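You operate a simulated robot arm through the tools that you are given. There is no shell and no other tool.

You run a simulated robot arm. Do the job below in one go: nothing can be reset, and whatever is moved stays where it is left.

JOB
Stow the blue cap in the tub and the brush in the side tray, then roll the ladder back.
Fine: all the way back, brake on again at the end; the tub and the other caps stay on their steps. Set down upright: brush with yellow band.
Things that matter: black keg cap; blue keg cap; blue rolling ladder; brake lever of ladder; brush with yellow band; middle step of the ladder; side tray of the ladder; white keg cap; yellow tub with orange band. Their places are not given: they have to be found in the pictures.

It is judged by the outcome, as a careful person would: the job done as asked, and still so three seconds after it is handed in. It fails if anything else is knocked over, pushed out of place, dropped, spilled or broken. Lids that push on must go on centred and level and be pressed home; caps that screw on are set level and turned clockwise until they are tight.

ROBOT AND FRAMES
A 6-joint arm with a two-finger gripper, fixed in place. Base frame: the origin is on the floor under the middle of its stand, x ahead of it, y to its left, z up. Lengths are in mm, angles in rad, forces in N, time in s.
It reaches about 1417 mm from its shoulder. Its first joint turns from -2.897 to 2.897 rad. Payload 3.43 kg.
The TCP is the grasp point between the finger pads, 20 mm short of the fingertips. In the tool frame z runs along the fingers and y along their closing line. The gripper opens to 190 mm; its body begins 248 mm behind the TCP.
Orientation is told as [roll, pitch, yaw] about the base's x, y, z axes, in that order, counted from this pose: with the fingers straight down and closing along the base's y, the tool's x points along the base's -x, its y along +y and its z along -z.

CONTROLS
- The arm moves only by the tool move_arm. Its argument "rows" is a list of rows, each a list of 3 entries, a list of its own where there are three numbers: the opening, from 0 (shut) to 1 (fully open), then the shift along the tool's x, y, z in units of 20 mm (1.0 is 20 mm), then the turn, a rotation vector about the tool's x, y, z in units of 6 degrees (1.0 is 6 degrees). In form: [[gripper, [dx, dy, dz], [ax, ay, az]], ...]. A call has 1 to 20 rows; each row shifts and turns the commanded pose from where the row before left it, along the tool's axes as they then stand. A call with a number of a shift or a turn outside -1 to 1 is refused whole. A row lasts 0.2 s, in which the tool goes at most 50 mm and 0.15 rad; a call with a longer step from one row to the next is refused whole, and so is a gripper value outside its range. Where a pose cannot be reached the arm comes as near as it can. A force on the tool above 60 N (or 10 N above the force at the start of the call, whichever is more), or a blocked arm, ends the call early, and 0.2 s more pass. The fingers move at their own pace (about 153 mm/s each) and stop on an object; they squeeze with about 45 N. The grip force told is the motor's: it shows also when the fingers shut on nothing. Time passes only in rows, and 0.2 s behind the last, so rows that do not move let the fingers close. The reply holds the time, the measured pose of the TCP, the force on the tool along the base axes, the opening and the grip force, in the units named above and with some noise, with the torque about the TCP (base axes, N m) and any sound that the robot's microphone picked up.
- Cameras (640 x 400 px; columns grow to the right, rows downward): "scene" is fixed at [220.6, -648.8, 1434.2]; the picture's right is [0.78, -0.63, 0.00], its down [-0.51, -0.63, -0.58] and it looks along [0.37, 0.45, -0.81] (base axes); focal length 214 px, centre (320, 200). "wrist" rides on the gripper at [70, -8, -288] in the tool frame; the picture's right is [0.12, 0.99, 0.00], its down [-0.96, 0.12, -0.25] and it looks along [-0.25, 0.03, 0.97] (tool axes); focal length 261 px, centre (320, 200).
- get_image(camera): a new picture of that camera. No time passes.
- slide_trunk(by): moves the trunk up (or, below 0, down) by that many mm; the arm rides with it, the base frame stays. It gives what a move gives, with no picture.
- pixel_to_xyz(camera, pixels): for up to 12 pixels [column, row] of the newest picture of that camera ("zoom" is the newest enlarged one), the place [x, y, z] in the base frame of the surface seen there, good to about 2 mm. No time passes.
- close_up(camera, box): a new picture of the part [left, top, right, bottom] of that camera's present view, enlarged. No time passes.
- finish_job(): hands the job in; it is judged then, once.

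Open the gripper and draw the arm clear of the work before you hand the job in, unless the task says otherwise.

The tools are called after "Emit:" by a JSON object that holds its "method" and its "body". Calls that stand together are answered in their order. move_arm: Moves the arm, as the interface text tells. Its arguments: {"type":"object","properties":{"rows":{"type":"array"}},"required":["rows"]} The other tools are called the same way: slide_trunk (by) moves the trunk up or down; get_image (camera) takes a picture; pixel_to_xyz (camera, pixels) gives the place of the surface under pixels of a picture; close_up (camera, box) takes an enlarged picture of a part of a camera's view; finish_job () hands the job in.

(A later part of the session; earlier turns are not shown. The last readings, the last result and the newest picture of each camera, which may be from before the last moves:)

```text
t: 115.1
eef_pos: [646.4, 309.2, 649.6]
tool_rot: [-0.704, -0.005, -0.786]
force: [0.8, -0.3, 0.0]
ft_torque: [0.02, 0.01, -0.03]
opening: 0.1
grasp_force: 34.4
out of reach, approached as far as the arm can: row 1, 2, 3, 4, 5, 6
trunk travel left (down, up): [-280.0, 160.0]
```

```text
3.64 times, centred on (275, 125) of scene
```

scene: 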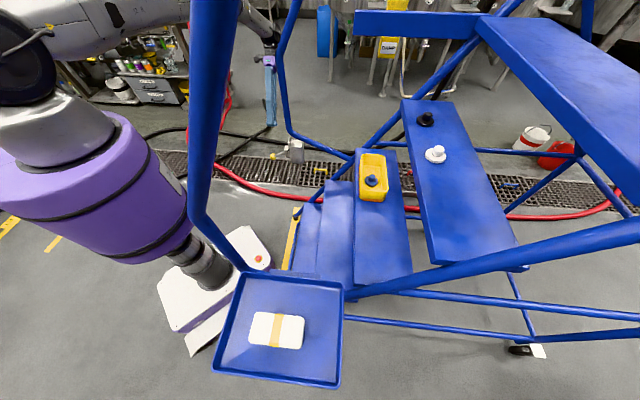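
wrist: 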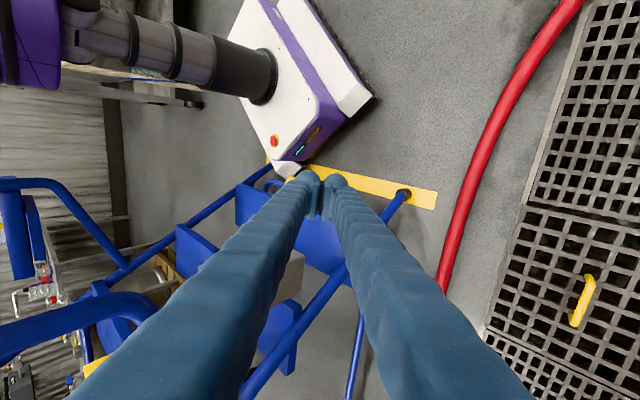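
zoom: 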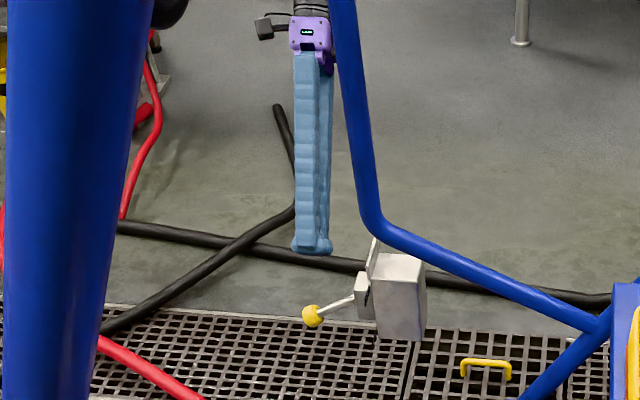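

The tilt stopped at 40° from a joint limit. Raising the trunk a little should relieve the wrist, so I raise it 60 mm and then go to the start of the insertion line again.

Emit:
{"method": "slide_trunk", "body": {"by": 60}}

Emit:
{"method": "move_arm", "body": {"rows": [[0, [-0.14, 0.8, 0.57], [0, 0, 0]], [0, [-0.14, 0.8, 0.57], [0, 0, 0]], [0, [-0.15, 0.8, 0.57], [0, 0, 0]], [0, [-0.15, 0.8, 0.58], [0, 0, 0]], [0, [0, 0, 0], [0, 0, 0]]]}}

Emit:
{"method": "get_image", "body": {"camera": "wrist"}}

Emit:
{"method": "close_up", "body": {"camera": "scene", "box": [220, 70, 330, 180]}}

```text
t: 116.1
eef_pos: [645.9, 309.4, 710.5]
tool_rot: [-0.705, -0.005, -0.786]
force: [0.8, 0.1, 0.2]
ft_torque: [0.0, -0.01, 0.03]
opening: 0.0
grasp_force: 34.0
trunk travel left (down, up): [-340.0, 100.0]
```

```text
t: 117.3
eef_pos: [632.5, 296.9, 664.1]
tool_rot: [-0.703, -0.004, -0.785]
force: [-0.1, 0.6, -0.6]
ft_torque: [0.03, -0.02, -0.01]
opening: 0.0
grasp_force: 34.5
out of reach, approached as far as the arm can: row 1, 2, 3, 4
trunk travel left (down, up): [-340.0, 100.0]
```

```text
taken
```

wrist: 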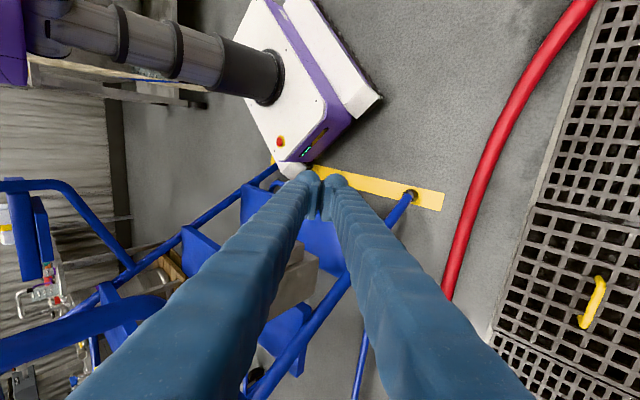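

```text
3.64 times, centred on (275, 125) of scene
```

zoom: 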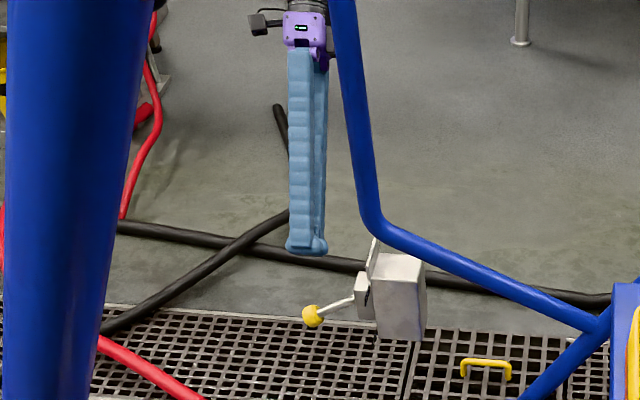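

The limit is the arm's full extension: the tilted wrist is nearly 1 m out. I reduce the tilt to about 36° and lower the trunk by 100 mm, which brings the fingers below the knob's height while still 80 mm outside it.

Emit:
{"method": "move_arm", "body": {"rows": [[0, [0, 0, 0], [-0.35, 0, 0]], [0, [0, 0, 0], [-0.35, 0, 0]], [0, [0, 0, 0], [0, 0, 0]]]}}

Emit:
{"method": "slide_trunk", "body": {"by": -100}}

Emit:
{"method": "get_image", "body": {"camera": "wrist"}}

Emit:
{"method": "close_up", "body": {"camera": "scene", "box": [220, 70, 330, 180]}}

```text
t: 118.1
eef_pos: [630.9, 295.8, 665.1]
tool_rot: [-0.704, -0.005, -0.786]
force: [-0.3, -0.6, 0.7]
ft_torque: [-0.01, -0.02, 0.0]
opening: 0.2
grasp_force: 33.8
out of reach, approached as far as the arm can: row 2
trunk travel left (down, up): [-340.0, 100.0]
```

```text
t: 119.4
eef_pos: [633.4, 296.1, 565.9]
tool_rot: [-0.703, -0.005, -0.785]
force: [0.4, -0.2, 0.3]
ft_torque: [-0.02, -0.02, 0.04]
opening: 0.0
grasp_force: 34.4
trunk travel left (down, up): [-240.0, 200.0]
```

```text
taken
```

wrist: 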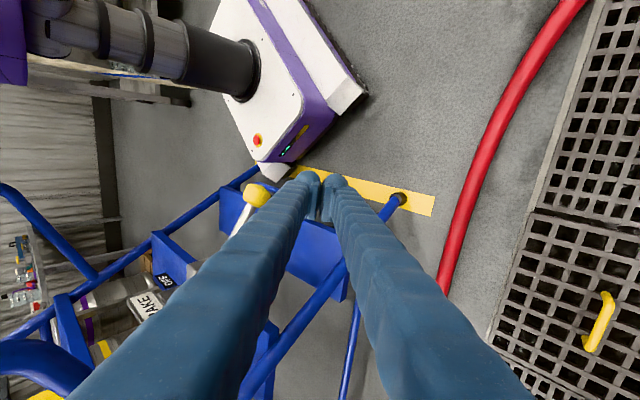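

```text
3.64 times, centred on (275, 125) of scene
```

zoom: 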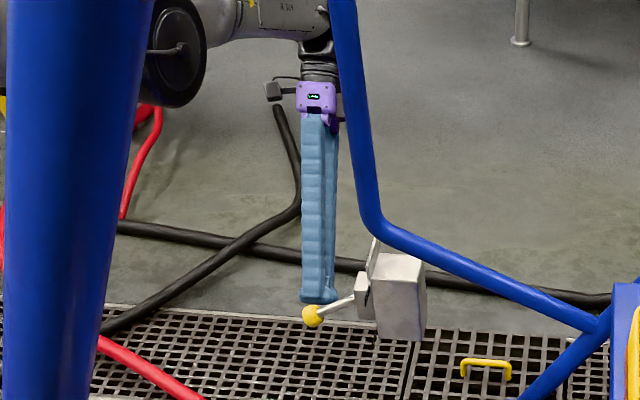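

The gripper is now at u≈657, z≈566 with 40° tilt, the knob visible at (257,195) left of the fingers. I make a small first move along the fingers to see how the commanded pose responds.

Emit:
{"method": "move_arm", "body": {"rows": [[0, [-0.1, -0.1, 0.4], [0, 0, 0]], [0, [-0.1, -0.1, 0.4], [0, 0, 0]], [0, [0, 0, 0], [0, 0, 0]]]}}

Emit:
{"method": "close_up", "body": {"camera": "scene", "box": [240, 100, 320, 180]}}

Emit:
{"method": "get_image", "body": {"camera": "wrist"}}

```text
t: 120.2
eef_pos: [629.8, 286.3, 554.3]
tool_rot: [-0.708, -0.003, -0.784]
force: [-0.3, 0.7, 0.3]
ft_torque: [-0.01, 0.0, -0.01]
opening: 0.0
grasp_force: 34.6
out of reach, approached as far as the arm can: row 2
trunk travel left (down, up): [-240.0, 200.0]
```

```text
5.00 times, centred on (280, 140) of scene
```

zoom: 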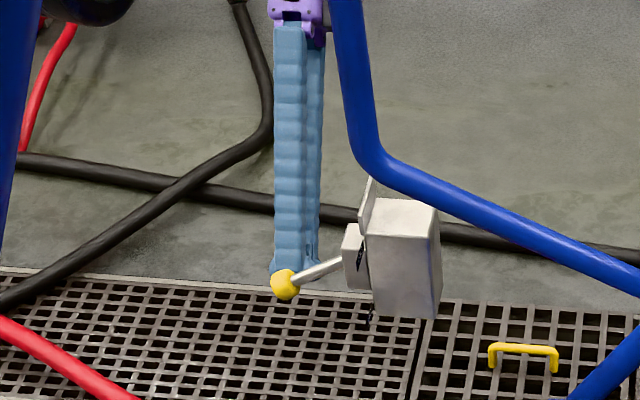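

```text
taken
```

wrist: 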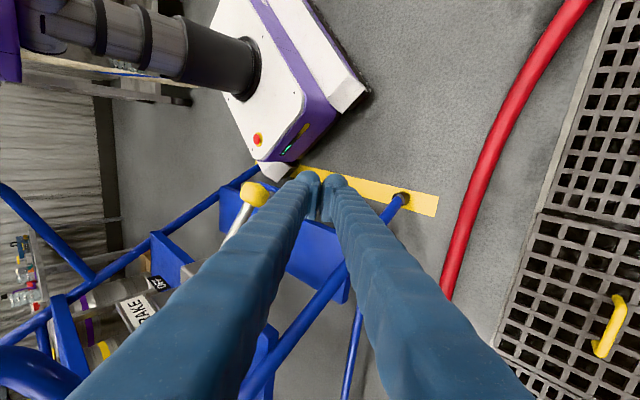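

The pose now follows commands (u≈648, z≈554). I slide the closed fingertips under the knob with a few small moves.

Emit:
{"method": "move_arm", "body": {"rows": [[0, [-0.05, -0.25, 0.3], [0, 0, 0]], [0, [-0.05, -0.25, 0.3], [0, 0, 0]], [0, [0, -0.25, 0.3], [0, 0, 0]], [0, [0, 0, 0], [0, 0, 0]]]}}

Emit:
{"method": "close_up", "body": {"camera": "scene", "box": [240, 100, 320, 180]}}

Emit:
{"method": "close_up", "body": {"camera": "wrist", "box": [200, 120, 380, 280]}}

```text
t: 121.2
eef_pos: [629.2, 282.9, 549.5]
tool_rot: [-0.71, -0.003, -0.784]
force: [0.5, 0.0, -0.6]
ft_torque: [-0.02, 0.0, -0.02]
opening: 0.0
grasp_force: 34.0
out of reach, approached as far as the arm can: row 1, 2, 3
trunk travel left (down, up): [-240.0, 200.0]
```

```text
5.00 times, centred on (280, 140) of scene
```

zoom: 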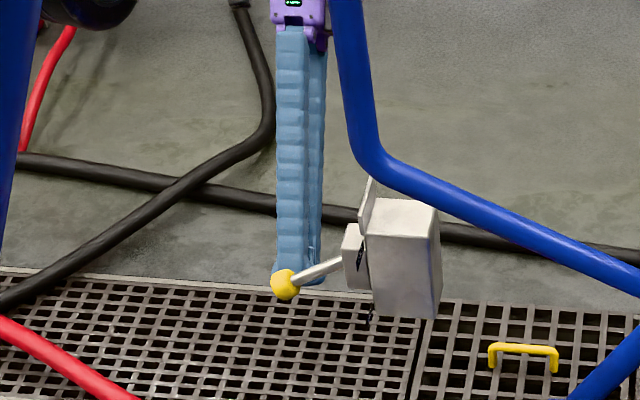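

```text
2.50 times, centred on (290, 200) of wrist
```

zoom: 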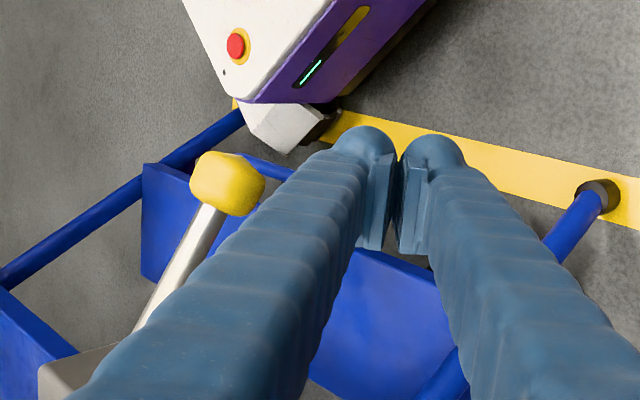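

The commanded pose seems to lie outside reach (n is lagging too), so the arm is sitting on its boundary. I bring the command back inward in small steps and check where the arm really goes.

Emit:
{"method": "move_arm", "body": {"rows": [[0, [0.3, -0.5, 0], [0, 0, 0]], [0, [0.3, -0.5, 0], [0, 0, 0]], [0, [0.3, -0.5, 0], [0, 0, 0]], [0, [0, 0, 0], [0, 0, 0]]]}}

Emit:
{"method": "close_up", "body": {"camera": "scene", "box": [240, 100, 320, 180]}}

Emit:
{"method": "close_up", "body": {"camera": "wrist", "box": [200, 120, 380, 280]}}

```text
t: 122.2
eef_pos: [630.1, 282.9, 549.6]
tool_rot: [-0.708, -0.005, -0.786]
force: [0.0, 0.5, -0.9]
ft_torque: [0.01, 0.02, 0.01]
opening: 0.2
grasp_force: 34.3
out of reach, approached as far as the arm can: row 1, 2, 3
trunk travel left (down, up): [-240.0, 200.0]
```

```text
5.00 times, centred on (280, 140) of scene
```

zoom: 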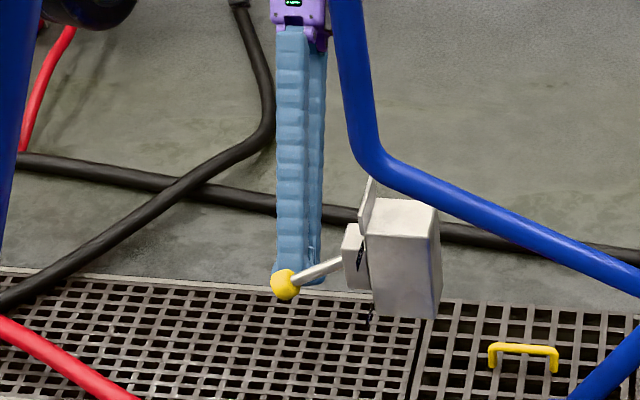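

```text
2.50 times, centred on (290, 200) of wrist
```

zoom: 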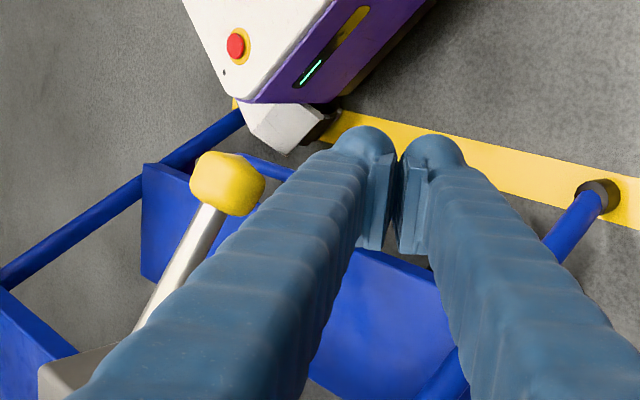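

No motion resulted, so the arm is jammed at a limit with this tilt. I reduce the tilt by 12° to free it and see where the tool settles; the knob is more than 30 mm clear of the fingers.

Emit:
{"method": "move_arm", "body": {"rows": [[0, [0, 0, 0], [-1, 0, 0]], [0, [0, 0, 0], [-1, 0, 0]], [0, [0, 0, 0], [0, 0, 0]]]}}

Emit:
{"method": "close_up", "body": {"camera": "scene", "box": [240, 100, 320, 180]}}

Emit:
{"method": "close_up", "body": {"camera": "wrist", "box": [200, 120, 380, 280]}}

```text
t: 123.0
eef_pos: [629.1, 281.6, 550.1]
tool_rot: [-0.708, -0.004, -0.785]
force: [0.5, -1.2, 0.3]
ft_torque: [0.02, -0.02, -0.04]
opening: 0.1
grasp_force: 34.3
out of reach, approached as far as the arm can: row 1, 2
trunk travel left (down, up): [-240.0, 200.0]
```

```text
5.00 times, centred on (280, 140) of scene
```

zoom: 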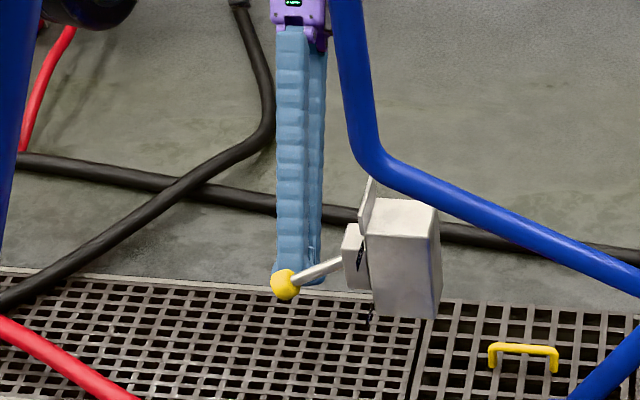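

```text
2.50 times, centred on (290, 200) of wrist
```

zoom: 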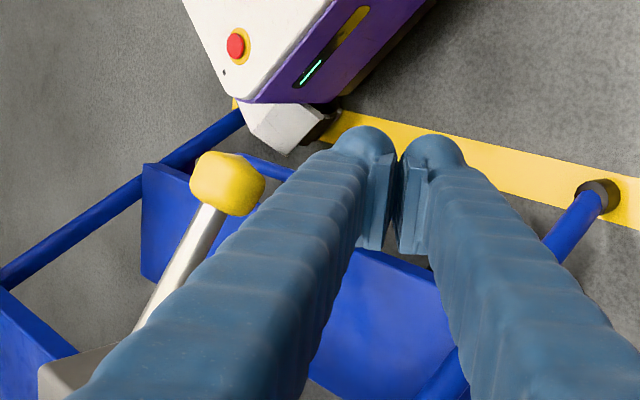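

The arm appears stuck at full stretch, where it cannot start bending inward. I try lifting straight up (tangential to the stretch), which is clear of the knob.

Emit:
{"method": "move_arm", "body": {"rows": [[0, [0, -0.65, -0.76], [0, 0, 0]], [0, [0, -0.65, -0.76], [0, 0, 0]], [0, [0, -0.65, -0.76], [0, 0, 0]], [0, [0, 0, 0], [0, 0, 0]]]}}

Emit:
{"method": "close_up", "body": {"camera": "scene", "box": [200, 60, 330, 180]}}

```text
t: 124.0
eef_pos: [646.0, 294.4, 606.9]
tool_rot: [-0.714, -0.004, -0.787]
force: [-0.8, 0.7, 0.9]
ft_torque: [0.01, -0.02, 0.01]
opening: 0.0
grasp_force: 34.3
out of reach, approached as far as the arm can: row 1, 2, 3
trunk travel left (down, up): [-240.0, 200.0]
```

```text
3.33 times, centred on (265, 120) of scene
```

zoom: 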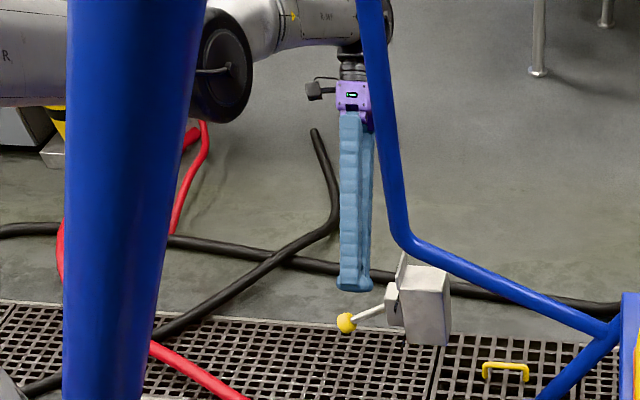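

The arm rises but stays stretched out. I now step back toward a clearly reachable pose: reduce the tilt further while raising the tool, away from the lever.

Emit:
{"method": "move_arm", "body": {"rows": [[0, [0, -0.4, -0.8], [-1, 0, 0]], [0, [0, -0.4, -0.8], [-1, 0, 0]], [0, [0, -0.3, -0.8], [-1, 0, 0]], [0, [0, 0, 0], [0, 0, 0]]]}}

Emit:
{"method": "close_up", "body": {"camera": "scene", "box": [0, 0, 330, 200]}}

```text
t: 125.0
eef_pos: [645.0, 293.3, 607.0]
tool_rot: [-0.714, -0.001, -0.788]
force: [-0.4, 0.3, -0.3]
ft_torque: [-0.02, -0.02, 0.02]
opening: 0.1
grasp_force: 34.7
out of reach, approached as far as the arm can: row 1, 2, 3
trunk travel left (down, up): [-240.0, 200.0]
```

```text
1.94 times, centred on (165, 100) of scene
```

zoom: 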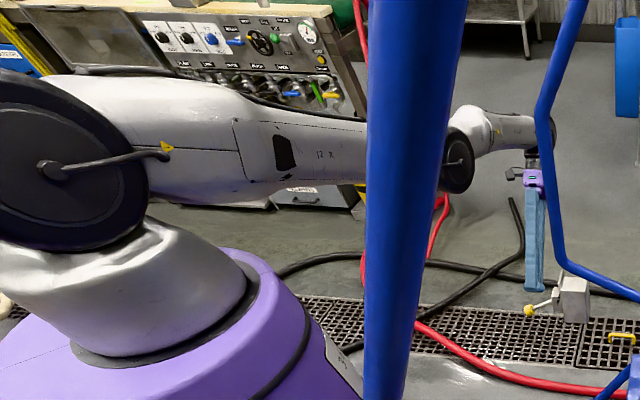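

The elbow is almost straight, so inward steps fail. I try a purely downward step, which should let the elbow flex and free the arm.

Emit:
{"method": "move_arm", "body": {"rows": [[0, [0, 0.65, 0.76], [0, 0, 0]], [0, [0, 0.65, 0.76], [0, 0, 0]], [0, [0, 0, 0], [0, 0, 0]]]}}

```text
t: 125.8
eef_pos: [634.6, 288.0, 569.3]
tool_rot: [-0.713, -0.003, -0.787]
force: [0.3, 0.2, -0.5]
ft_torque: [-0.02, -0.01, 0.01]
opening: 0.1
grasp_force: 34.3
out of reach, approached as far as the arm can: row 1, 2
trunk travel left (down, up): [-240.0, 200.0]
```

Still straight. I measure the arm itself in the scene picture (shoulder disc (31,82), upper arm, elbow (236,79), wrist (281,64)) to understand the geometry.

Emit:
{"method": "get_image", "body": {"camera": "scene"}}

Emit:
{"method": "pixel_to_xyz", "body": {"camera": "scene", "pixels": [[31, 82], [100, 70], [150, 75], [180, 75], [236, 80], [255, 65], [270, 66], [280, 72], [277, 92], [276, 110], [60, 150], [130, 80]]}}

```text
taken
```

scene: 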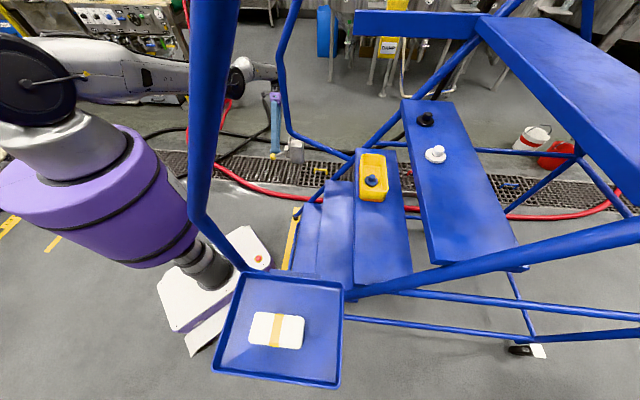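

```text
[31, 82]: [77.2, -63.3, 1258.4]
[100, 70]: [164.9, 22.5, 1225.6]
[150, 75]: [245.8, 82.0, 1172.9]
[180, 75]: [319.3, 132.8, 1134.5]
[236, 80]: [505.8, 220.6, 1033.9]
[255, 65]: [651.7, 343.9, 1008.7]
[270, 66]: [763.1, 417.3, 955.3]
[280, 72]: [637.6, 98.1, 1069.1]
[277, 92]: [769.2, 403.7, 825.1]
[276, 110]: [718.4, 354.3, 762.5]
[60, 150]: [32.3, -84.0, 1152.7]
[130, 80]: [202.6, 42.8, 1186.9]
```

The measured elbow lies slightly below the shoulder–wrist line, so the elbow is likely past straight against its stop. I raise the trunk 150 mm for room, then stretch outward slightly and swing down so the elbow can flex the right way.

Emit:
{"method": "slide_trunk", "body": {"by": 150}}

Emit:
{"method": "move_arm", "body": {"rows": [[0, [-0.18, 0.68, -0.25], [0, 0, 0]], [0, [-0.18, 0.68, -0.25], [0, 0, 0]], [0, [0.086, 0.365, 0.926], [0, 0, 0]], [0, [0.086, 0.365, 0.926], [0, 0, 0]], [0, [0.086, 0.365, 0.926], [0, 0, 0]], [0, [0.086, 0.365, 0.926], [0, 0, 0]], [0, [0.086, 0.365, 0.926], [0, 0, 0]], [0, [0, 0, 0], [0, 0, 0]]]}}

Emit:
{"method": "get_image", "body": {"camera": "scene"}}

```text
t: 127.5
eef_pos: [634.8, 287.9, 719.9]
tool_rot: [-0.717, -0.005, -0.787]
force: [0.7, -0.1, -0.6]
ft_torque: [-0.05, 0.01, 0.01]
opening: 0.0
grasp_force: 33.9
trunk travel left (down, up): [-390.0, 50.0]
```

```text
t: 129.3
eef_pos: [598.1, 268.0, 627.9]
tool_rot: [-0.714, -0.004, -0.786]
force: [0.0, -0.4, 0.6]
ft_torque: [0.0, 0.0, 0.01]
opening: 0.1
grasp_force: 34.5
out of reach, approached as far as the arm can: row 1, 2, 5
trunk travel left (down, up): [-390.0, 50.0]
```

```text
taken
```

scene: 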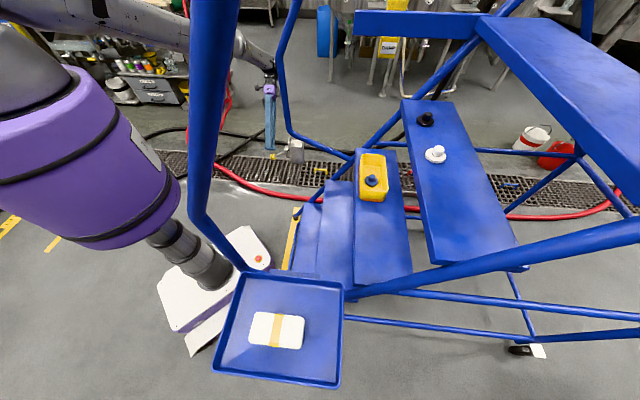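

The arm moves freely again (rows 3, 4, 6, 7 unflagged), but the fingertips now point at the knob about 16 mm away. I raise the trunk by 50 mm to move clear, then test reducing the tilt.

Emit:
{"method": "slide_trunk", "body": {"by": 50}}

Emit:
{"method": "move_arm", "body": {"rows": [[0, [0, 0, 0], [-0.8, 0, 0]], [0, [0, 0, 0], [-0.8, 0, 0]], [0, [0, 0, 0], [0, 0, 0]]]}}

```text
t: 130.3
eef_pos: [597.7, 268.3, 677.5]
tool_rot: [-0.713, -0.004, -0.786]
force: [0.5, -0.2, 0.2]
ft_torque: [-0.01, 0.01, 0.0]
opening: 0.0
grasp_force: 34.2
trunk travel left (down, up): [-440.0, 0.0]
```

```text
t: 131.1
eef_pos: [599.1, 269.7, 678.9]
tool_rot: [-0.545, -0.004, -0.787]
force: [-0.1, -0.2, -1.0]
ft_torque: [0.01, 0.06, 0.0]
opening: 0.2
grasp_force: 34.0
trunk travel left (down, up): [-440.0, 0.0]
```

The arm is freed (tilt now 31°, no flags). The trunk must be lower to allow the tilted hook within reach, so I raise the tool by 360 mm and then lower the trunk by 360 mm.

Emit:
{"method": "move_arm", "body": {"rows": [[0, [0, -0.3, -0.5], [0, 0, 0]], [0, [0, -0.518, -0.855], [0, 0, 0]], [0, [0, -0.518, -0.855], [0, 0, 0]], [0, [0, -0.518, -0.855], [0, 0, 0]], [0, [0, -0.518, -0.855], [0, 0, 0]], [0, [0, -0.518, -0.855], [0, 0, 0]], [0, [0, -0.518, -0.855], [0, 0, 0]], [0, [0, -0.518, -0.855], [0, 0, 0]], [0, [0, -0.518, -0.855], [0, 0, 0]], [0, [0, -0.518, -0.855], [0, 0, 0]], [0, [0, -0.518, -0.855], [0, 0, 0]], [0, [0, -0.518, -0.855], [0, 0, 0]], [0, [0, -0.518, -0.855], [0, 0, 0]], [0, [0, -0.518, -0.855], [0, 0, 0]], [0, [0, -0.518, -0.855], [0, 0, 0]], [0, [0, -0.518, -0.855], [0, 0, 0]], [0, [0, -0.518, -0.855], [0, 0, 0]], [0, [0, -0.518, -0.855], [0, 0, 0]], [0, [0, -0.3, -0.5], [0, 0, 0]], [0, [0, 0, 0], [0, 0, 0]]]}}

Emit:
{"method": "get_image", "body": {"camera": "scene"}}

```text
t: 135.3
eef_pos: [598.2, 269.7, 1042.3]
tool_rot: [-0.546, -0.003, -0.786]
force: [-0.3, 0.3, 0.4]
ft_torque: [0.03, 0.05, -0.01]
opening: 0.0
grasp_force: 34.2
trunk travel left (down, up): [-440.0, 0.0]
```

```text
taken
```

scene: 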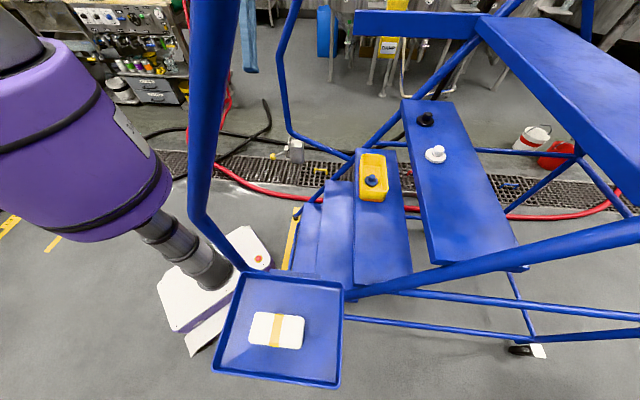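

The tool is at z 1042 with everything clear. I lower the trunk by 350 mm, bringing the tool to about z 692.

Emit:
{"method": "slide_trunk", "body": {"by": -350}}

Emit:
{"method": "get_image", "body": {"camera": "scene"}}

Emit:
{"method": "get_image", "body": {"camera": "wrist"}}

```text
t: 138.7
eef_pos: [597.9, 270.5, 692.3]
tool_rot: [-0.547, -0.003, -0.788]
force: [-0.9, 0.6, -0.3]
ft_torque: [0.01, -0.04, -0.03]
opening: 0.0
grasp_force: 34.2
trunk travel left (down, up): [-90.0, 350.0]
```

```text
taken
```

scene: 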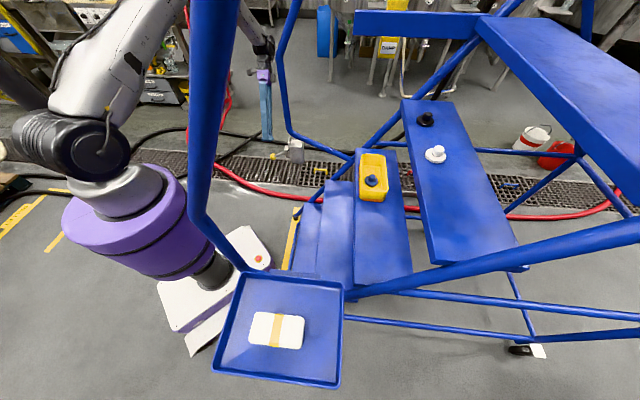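

```text
taken
```

wrist: 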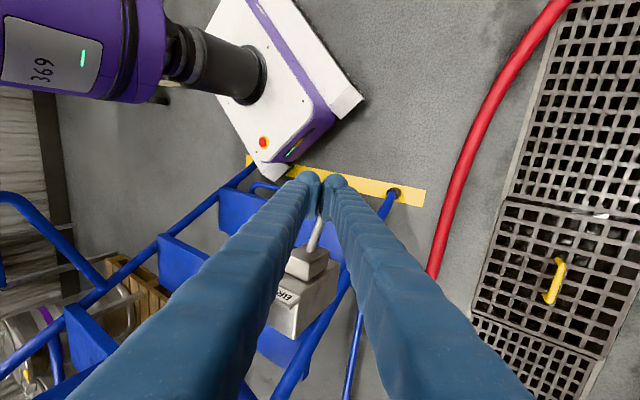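

The lever rod shows between the fingers at (315,235); the tool is above and beyond it. I move outward about 70 mm, down to z≈600, and set the tilt to 38°.

Emit:
{"method": "move_arm", "body": {"rows": [[0, [-0.136, 0.606, -0.37], [0, 0, 0]], [0, [-0.136, 0.606, -0.37], [0, 0, 0]], [0, [-0.136, 0.606, -0.37], [0, 0, 0]], [0, [-0.136, 0.606, -0.37], [0, 0, 0]], [0, [-0.136, 0.606, -0.37], [0, 0, 0]], [0, [0, 0.478, 0.786], [0, 0, 0]], [0, [0, 0.478, 0.786], [0, 0, 0]], [0, [0, 0.478, 0.786], [0, 0, 0]], [0, [0, 0.478, 0.786], [0, 0, 0]], [0, [0, 0.478, 0.786], [0, 0, 0]], [0, [0, 0, 0], [0.56, 0, 0]], [0, [0, 0, 0], [0.56, 0, 0]], [0, [0, 0, 0], [0, 0, 0]]]}}

Emit:
{"method": "get_image", "body": {"camera": "wrist"}}

Emit:
{"method": "close_up", "body": {"camera": "scene", "box": [230, 80, 330, 180]}}

```text
t: 141.5
eef_pos: [656.8, 310.5, 600.4]
tool_rot: [-0.666, -0.005, -0.788]
force: [0.5, 0.1, 0.3]
ft_torque: [-0.06, 0.04, -0.01]
opening: 0.1
grasp_force: 34.6
trunk travel left (down, up): [-90.0, 350.0]
```

```text
taken
```

wrist: 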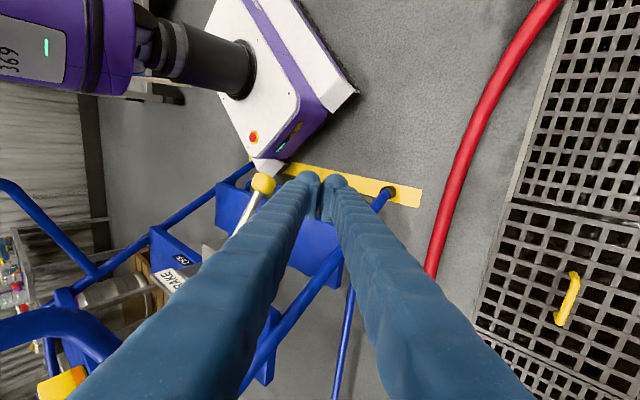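

```text
4.00 times, centred on (280, 130) of scene
```

zoom: 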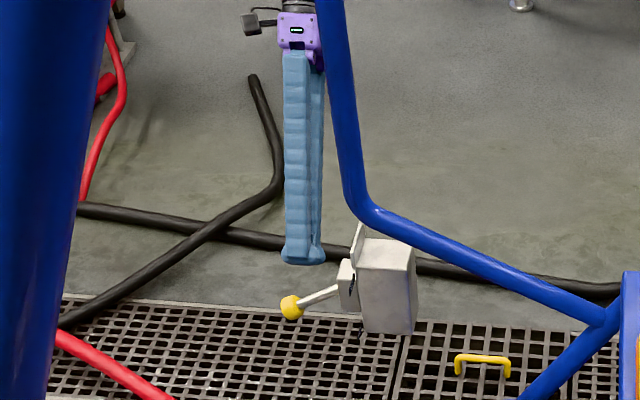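

The pose is reached cleanly: u≈684, n≈245, z≈600, tilt 38°. Now I slide the closed fingers inward beneath the knob, about 74 mm along the fingers.

Emit:
{"method": "move_arm", "body": {"rows": [[0, [0, -0.1, 0.738], [0, 0, 0]], [0, [0, -0.1, 0.738], [0, 0, 0]], [0, [0, -0.15, 0.738], [0, 0, 0]], [0, [0, -0.2, 0.738], [0, 0, 0]], [0, [0, -0.2, 0.738], [0, 0, 0]], [0, [0, 0, 0], [0, 0, 0]]]}}

Emit:
{"method": "close_up", "body": {"camera": "wrist", "box": [200, 120, 380, 280]}}

Emit:
{"method": "close_up", "body": {"camera": "scene", "box": [230, 80, 330, 180]}}

```text
t: 142.9
eef_pos: [615.7, 268.6, 549.8]
tool_rot: [-0.665, -0.003, -0.788]
force: [0.0, -0.3, 0.0]
ft_torque: [-0.01, 0.01, 0.02]
opening: 0.1
grasp_force: 34.8
trunk travel left (down, up): [-90.0, 350.0]
```

```text
2.50 times, centred on (290, 200) of wrist
```

zoom: 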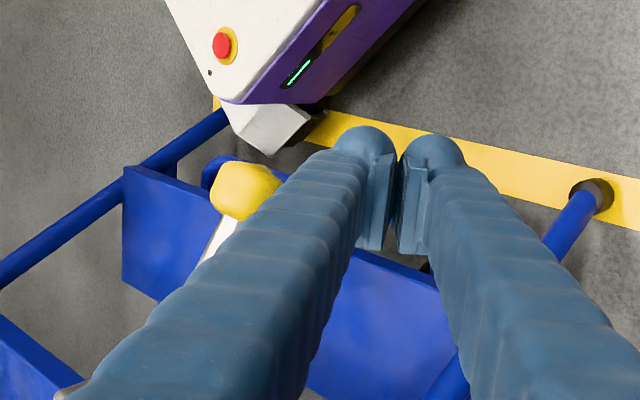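

```text
4.00 times, centred on (280, 130) of scene
```

zoom: 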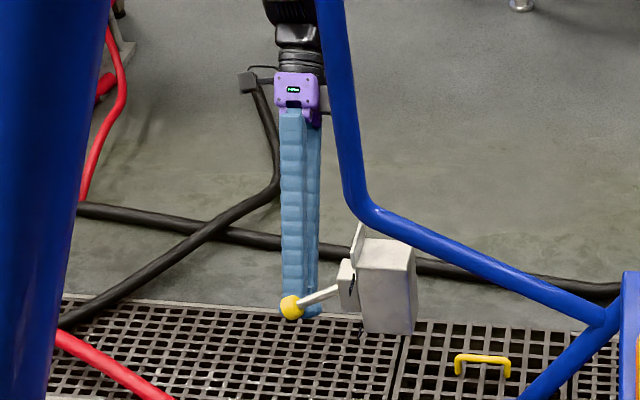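

The fingers are alongside and below the knob with about 15 mm gap. I go 22 mm deeper so the knob will bear well behind the fingertip, then lift 20 mm.

Emit:
{"method": "move_arm", "body": {"rows": [[0, [0, 0, 0.55], [0, 0, 0]], [0, [0, 0, 0.55], [0, 0, 0]], [0, [0, -0.309, -0.393], [0, 0, 0]], [0, [0, -0.309, -0.393], [0, 0, 0]], [0, [0, 0, 0], [0, 0, 0]]]}}

Emit:
{"method": "close_up", "body": {"camera": "wrist", "box": [200, 120, 380, 280]}}

Emit:
{"method": "close_up", "body": {"camera": "scene", "box": [240, 100, 320, 180]}}

```text
t: 144.1
eef_pos: [606.7, 262.1, 553.8]
tool_rot: [-0.663, -0.002, -0.788]
force: [-0.1, 0.7, -0.9]
ft_torque: [0.0, -0.01, 0.0]
opening: 0.0
grasp_force: 34.4
trunk travel left (down, up): [-90.0, 350.0]
```

```text
2.50 times, centred on (290, 200) of wrist
```

zoom: 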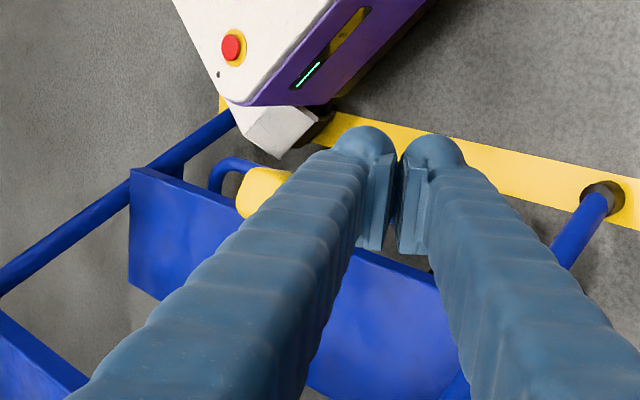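

```text
5.00 times, centred on (280, 140) of scene
```

zoom: 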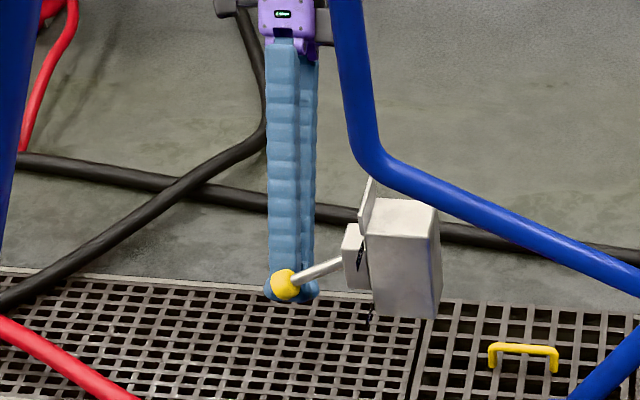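

The knob is almost touching the upper finger side. I lift by 30 mm now and watch the force as the lever starts to move.

Emit:
{"method": "move_arm", "body": {"rows": [[0, [0, -0.309, -0.393], [0, 0, 0]], [0, [0, -0.309, -0.393], [0, 0, 0]], [0, [0.03, -0.309, -0.393], [0, 0, 0]], [0, [0, 0, 0], [0, 0, 0]]]}}

Emit:
{"method": "close_up", "body": {"camera": "wrist", "box": [200, 120, 380, 280]}}

Emit:
{"method": "close_up", "body": {"camera": "scene", "box": [240, 100, 320, 180]}}

```text
t: 145.1
eef_pos: [607.0, 262.3, 583.5]
tool_rot: [-0.663, -0.003, -0.786]
force: [1.8, 4.2, -1.8]
ft_torque: [0.0, -0.01, -0.05]
opening: 0.0
grasp_force: 34.4
trunk travel left (down, up): [-90.0, 350.0]
```

```text
2.50 times, centred on (290, 200) of wrist
```

zoom: 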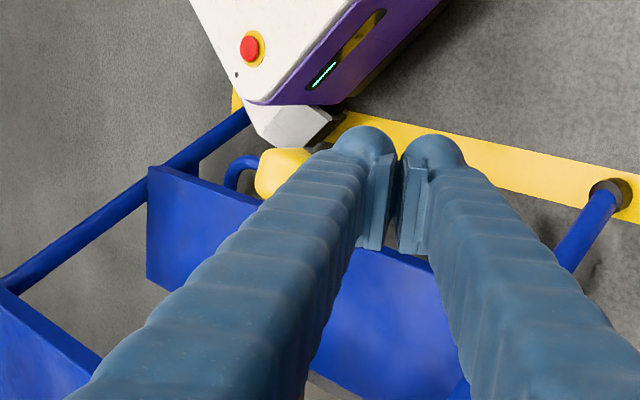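

```text
5.00 times, centred on (280, 140) of scene
```

zoom: 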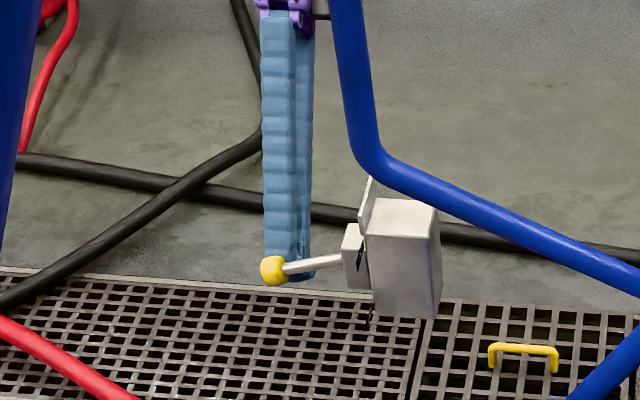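

The lever is rising with a small force (about 5 N). I continue lifting straight up another 60 mm.

Emit:
{"method": "move_arm", "body": {"rows": [[0, [0.03, -0.309, -0.393], [0, 0, 0]], [0, [0, -0.309, -0.393], [0, 0, 0]], [0, [0, -0.309, -0.393], [0, 0, 0]], [0, [0, -0.309, -0.393], [0, 0, 0]], [0, [0, -0.309, -0.393], [0, 0, 0]], [0, [0, -0.309, -0.393], [0, 0, 0]], [0, [0, 0, 0], [0, 0, 0]]]}}

Emit:
{"method": "close_up", "body": {"camera": "wrist", "box": [200, 120, 380, 280]}}

Emit:
{"method": "close_up", "body": {"camera": "scene", "box": [240, 100, 320, 180]}}

```text
t: 146.7
eef_pos: [606.1, 262.0, 643.8]
tool_rot: [-0.663, -0.003, -0.788]
force: [-0.2, -0.3, 0.3]
ft_torque: [0.01, -0.02, 0.0]
opening: 0.0
grasp_force: 34.7
trunk travel left (down, up): [-90.0, 350.0]
```

```text
2.50 times, centred on (290, 200) of wrist
```

zoom: 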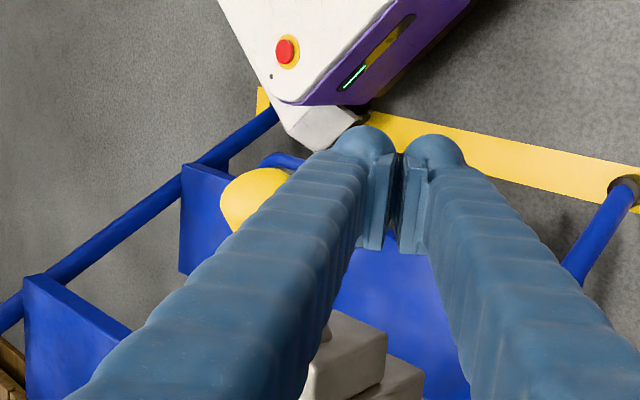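

```text
5.00 times, centred on (280, 140) of scene
```

zoom: 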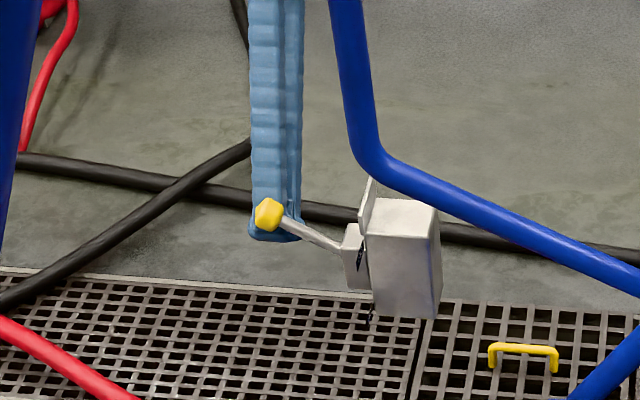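

The lever snapped up to the OFF side and the force is zero: the brake is released. I slip the fingers away from the knob and back out along their own direction, then straighten the gripper.

Emit:
{"method": "move_arm", "body": {"rows": [[0, [0, 0.4, 0], [0, 0, 0]], [0, [0, 0.3, -0.5], [0, 0, 0]], [0, [0, 0, -0.9], [0, 0, 0]], [0, [0, 0, -0.9], [0, 0, 0]], [0, [0, 0, -0.9], [0, 0, 0]], [0, [0, 0, -0.9], [0, 0, 0]], [0, [0, 0, -0.9], [0, 0, 0]], [0, [0, 0, 0], [-0.9, 0, 0]], [0, [0, 0, 0], [-0.9, 0, 0]], [0, [0, 0, 0], [-0.9, 0, 0]], [0, [0, 0, 0], [-0.9, 0, 0]], [0, [0, 0, 0], [-0.9, 0, 0]], [0, [0, 0, 0], [-0.9, 0, 0]], [0, [0, 0, 0], [-0.9, 0, 0]], [0, [0, 0, 0], [0, 0, 0]]]}}

Emit:
{"method": "get_image", "body": {"camera": "wrist"}}

Emit:
{"method": "get_image", "body": {"camera": "scene"}}

Emit:
{"method": "close_up", "body": {"camera": "scene", "box": [240, 100, 320, 180]}}

```text
t: 149.9
eef_pos: [656.8, 312.5, 713.6]
tool_rot: [-0.003, -0.003, -0.788]
force: [-0.1, -0.5, 0.4]
ft_torque: [0.02, -0.03, 0.0]
opening: 0.1
grasp_force: 34.0
trunk travel left (down, up): [-90.0, 350.0]
```

```text
taken
```

wrist: 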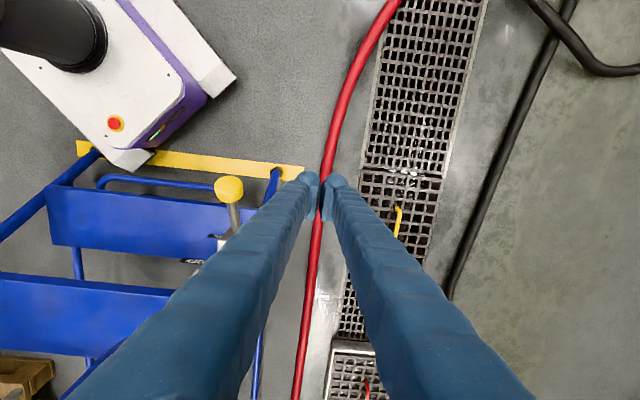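

```text
taken
```

scene: 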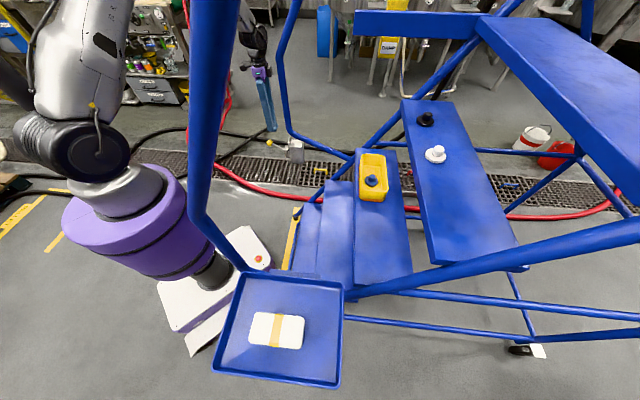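

```text
5.00 times, centred on (280, 140) of scene
```

zoom: 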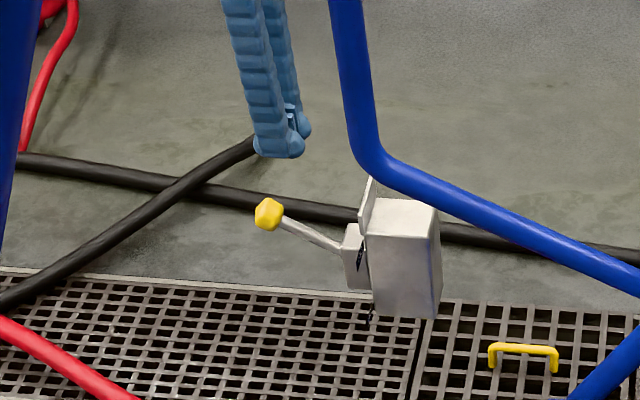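

The lever stays up at OFF. Now I need a good central push point: I measure the lower steps' front edges, hoop bar and rail seen in the wrist view.

Emit:
{"method": "pixel_to_xyz", "body": {"camera": "wrist", "pixels": [[60, 190], [130, 197], [200, 206], [130, 230], [60, 240], [150, 180], [60, 276], [130, 287], [60, 310], [100, 340], [229, 188], [85, 170]]}}

Emit:
{"method": "pixel_to_xyz", "body": {"camera": "scene", "pixels": [[308, 240], [335, 240], [350, 230], [322, 190], [340, 185], [356, 200], [380, 250], [296, 260], [405, 140], [440, 240], [352, 270], [320, 275]]}}

```text
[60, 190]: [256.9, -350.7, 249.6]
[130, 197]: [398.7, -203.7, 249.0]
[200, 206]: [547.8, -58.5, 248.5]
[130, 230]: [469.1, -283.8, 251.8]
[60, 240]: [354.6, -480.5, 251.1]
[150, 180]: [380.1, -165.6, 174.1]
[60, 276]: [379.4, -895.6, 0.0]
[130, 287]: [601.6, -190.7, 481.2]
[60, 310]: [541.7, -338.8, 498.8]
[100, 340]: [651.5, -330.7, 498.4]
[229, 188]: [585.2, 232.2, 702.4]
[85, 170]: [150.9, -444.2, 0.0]
```

```text
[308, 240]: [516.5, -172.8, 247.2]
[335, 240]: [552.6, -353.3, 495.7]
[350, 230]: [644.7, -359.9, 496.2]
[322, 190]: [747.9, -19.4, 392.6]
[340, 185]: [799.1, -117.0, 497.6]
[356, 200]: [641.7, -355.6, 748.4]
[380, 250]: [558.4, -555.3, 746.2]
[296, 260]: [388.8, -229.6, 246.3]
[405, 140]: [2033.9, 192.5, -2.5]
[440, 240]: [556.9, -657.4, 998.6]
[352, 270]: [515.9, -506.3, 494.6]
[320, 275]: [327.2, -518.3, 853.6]
```

Step 2's front face is at n≈560 (z≈481–497), nicely low and central for pushing. I raise the closed gripper and go around in front of the left rail, over the lever, to u≈430, n≈290, z≈950.

Emit:
{"method": "move_arm", "body": {"rows": [[0, [0, 0, -0.8], [0, 0, 0]], [0, [0, 0, -1], [0, 0, 0]], [0, [0, 0, -1], [0, 0, 0]], [0, [0, 0, -1], [0, 0, 0]], [0, [0, 0, -1], [0, 0, 0]], [0, [0, 0, -1], [0, 0, 0]], [0, [-0.18, -0.98, -0.5], [0, 0, 0]], [0, [-0.18, -0.98, -0.5], [0, 0, 0]], [0, [-0.18, -0.98, -0.5], [0, 0, 0]], [0, [-0.18, -0.98, -0.5], [0, 0, 0]], [0, [-0.18, -0.98, -0.5], [0, 0, 0]], [0, [-0.18, -0.98, -0.5], [0, 0, 0]], [0, [-0.18, -0.98, -0.5], [0, 0, 0]], [0, [-0.18, -0.98, -0.5], [0, 0, 0]], [0, [-0.18, -0.98, -0.5], [0, 0, 0]], [0, [-0.18, -0.98, -0.5], [0, 0, 0]], [0, [-0.18, -0.98, -0.5], [0, 0, 0]], [0, [-0.18, -0.98, -0.5], [0, 0, 0]], [0, [-0.18, -0.98, -0.5], [0, 0, 0]], [0, [0, 0, 0], [0, 0, 0]]]}}

Emit:
{"method": "get_image", "body": {"camera": "wrist"}}

Emit:
{"method": "get_image", "body": {"camera": "scene"}}

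```text
t: 154.1
eef_pos: [510.0, 98.9, 958.3]
tool_rot: [-0.004, -0.004, -0.788]
force: [-0.4, -0.8, 1.7]
ft_torque: [0.1, 0.0, -0.02]
opening: 0.2
grasp_force: 34.4
trunk travel left (down, up): [-90.0, 350.0]
```

```text
taken
```

wrist: 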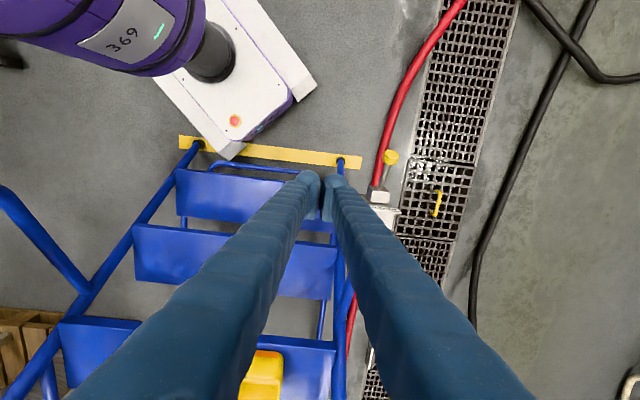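

```text
taken
```

scene: 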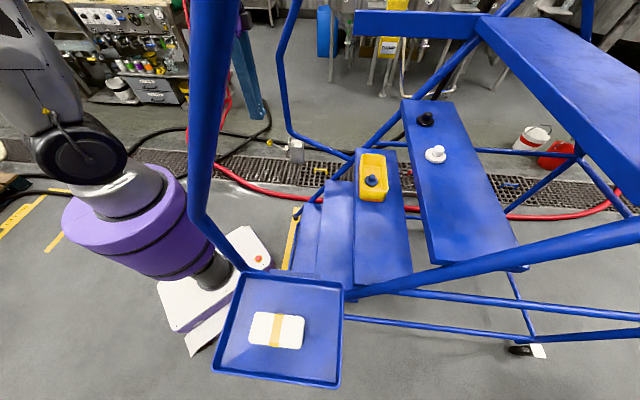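

The tool is at u≈430, n≈291, clear of the rail. I move diagonally in over the steps to u≈215, n≈505 at this height.

Emit:
{"method": "move_arm", "body": {"rows": [[0, [-0.6, -0.9, 0], [0, 0, 0]], [0, [-0.8, -0.9, 0], [0, 0, 0]], [0, [-0.9, -0.9, 0], [0, 0, 0]], [0, [-0.9, -0.9, 0], [0, 0, 0]], [0, [-0.9, -0.9, 0], [0, 0, 0]], [0, [-0.9, -0.9, 0], [0, 0, 0]], [0, [-0.9, -0.9, 0], [0, 0, 0]], [0, [-0.9, -0.9, 0], [0, 0, 0]], [0, [-0.9, -0.9, 0], [0, 0, 0]], [0, [-0.9, -0.9, 0], [0, 0, 0]], [0, [-0.9, -0.9, 0], [0, 0, 0]], [0, [-0.9, -0.9, 0], [0, 0, 0]], [0, [-0.2, 0, 0.5], [0, 0, 0]], [0, [0, 0, 1], [0, 0, 0]], [0, [0, 0, 1], [0, 0, 0]], [0, [0, 0, 1], [0, 0, 0]], [0, [0, 0, 1], [0, 0, 0]], [0, [0, 0, 0], [0, 0, 0]]]}}

Emit:
{"method": "get_image", "body": {"camera": "wrist"}}

Emit:
{"method": "get_image", "body": {"camera": "scene"}}

```text
t: 157.9
eef_pos: [506.9, -202.8, 873.5]
tool_rot: [-0.003, -0.003, -0.788]
force: [0.2, -0.5, 0.1]
ft_torque: [0.04, 0.03, 0.01]
opening: 0.1
grasp_force: 34.2
trunk travel left (down, up): [-90.0, 350.0]
```

```text
taken
```

wrist: 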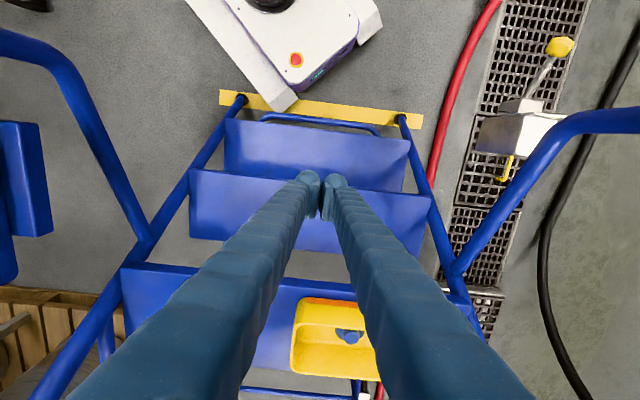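

```text
taken
```

scene: 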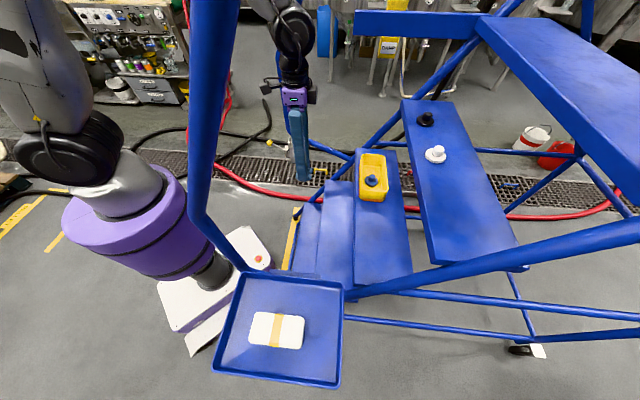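

The tool is central (u≈215) in front of step 2. I lower it to about z 495, just in front of the step's front face.

Emit:
{"method": "move_arm", "body": {"rows": [[0, [0, 0, 0.8], [0, 0, 0]], [0, [0, 0, 1], [0, 0, 0]], [0, [0, 0, 1], [0, 0, 0]], [0, [0, 0, 1], [0, 0, 0]], [0, [0, 0, 1], [0, 0, 0]], [0, [0, 0, 1], [0, 0, 0]], [0, [0, 0, 1], [0, 0, 0]], [0, [0, 0, 1], [0, 0, 0]], [0, [0, 0, 1], [0, 0, 0]], [0, [0, 0, 1], [0, 0, 0]], [0, [0, 0, 1], [0, 0, 0]], [0, [0, 0, 1], [0, 0, 0]], [0, [0, 0, 1], [0, 0, 0]], [0, [0, 0, 1], [0, 0, 0]], [0, [0, 0, 1], [0, 0, 0]], [0, [0, 0, 1], [0, 0, 0]], [0, [0, 0, 1], [0, 0, 0]], [0, [0, 0, 1], [0, 0, 0]], [0, [0, 0, 1], [0, 0, 0]], [0, [0, 0, 0], [0, 0, 0]]]}}

Emit:
{"method": "get_image", "body": {"camera": "wrist"}}

Emit:
{"method": "close_up", "body": {"camera": "scene", "box": [230, 100, 420, 290]}}

```text
t: 162.1
eef_pos: [507.1, -204.8, 502.1]
tool_rot: [-0.003, -0.004, -0.788]
force: [0.9, 0.4, -0.6]
ft_torque: [-0.01, 0.05, 0.01]
opening: 0.0
grasp_force: 34.5
out of reach, approached as far as the arm can: row 15
trunk travel left (down, up): [-90.0, 350.0]
```

```text
taken
```

wrist: 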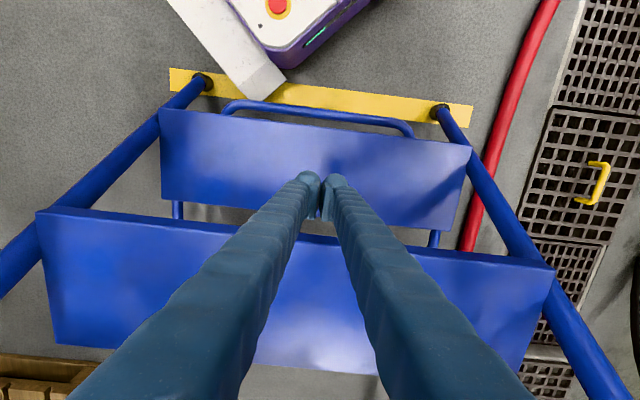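

```text
2.11 times, centred on (325, 195) of scene
```

zoom: 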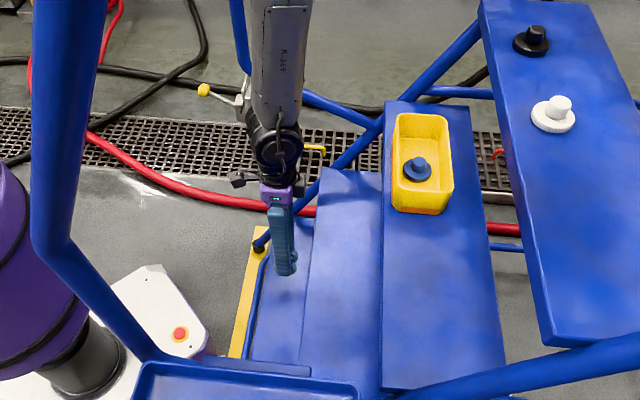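

The fingers are in front of step 2's edge. I lower another 22 mm for a solid overlap and then approach the front face in small steps, watching the force.

Emit:
{"method": "move_arm", "body": {"rows": [[0, [0, 0, 0.6], [0, 0, 0]], [0, [0, 0, 0.5], [0, 0, 0]], [0, [-0.4, 0, 0], [0, 0, 0]], [0, [-0.4, 0, 0], [0, 0, 0]], [0, [-0.3, 0, 0], [0, 0, 0]], [0, [0, 0, 0], [0, 0, 0]]]}}

Emit:
{"method": "get_image", "body": {"camera": "wrist"}}

```text
t: 163.5
eef_pos: [521.2, -219.6, 481.3]
tool_rot: [-0.004, -0.004, -0.787]
force: [0.3, -0.4, 0.0]
ft_torque: [-0.01, -0.01, 0.01]
opening: 0.0
grasp_force: 33.9
trunk travel left (down, up): [-90.0, 350.0]
```

```text
taken
```

wrist: 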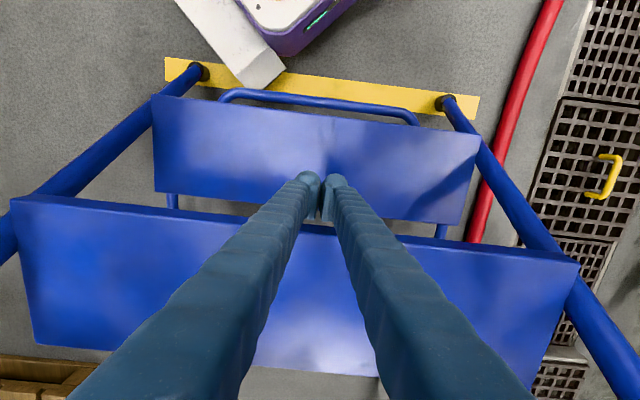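

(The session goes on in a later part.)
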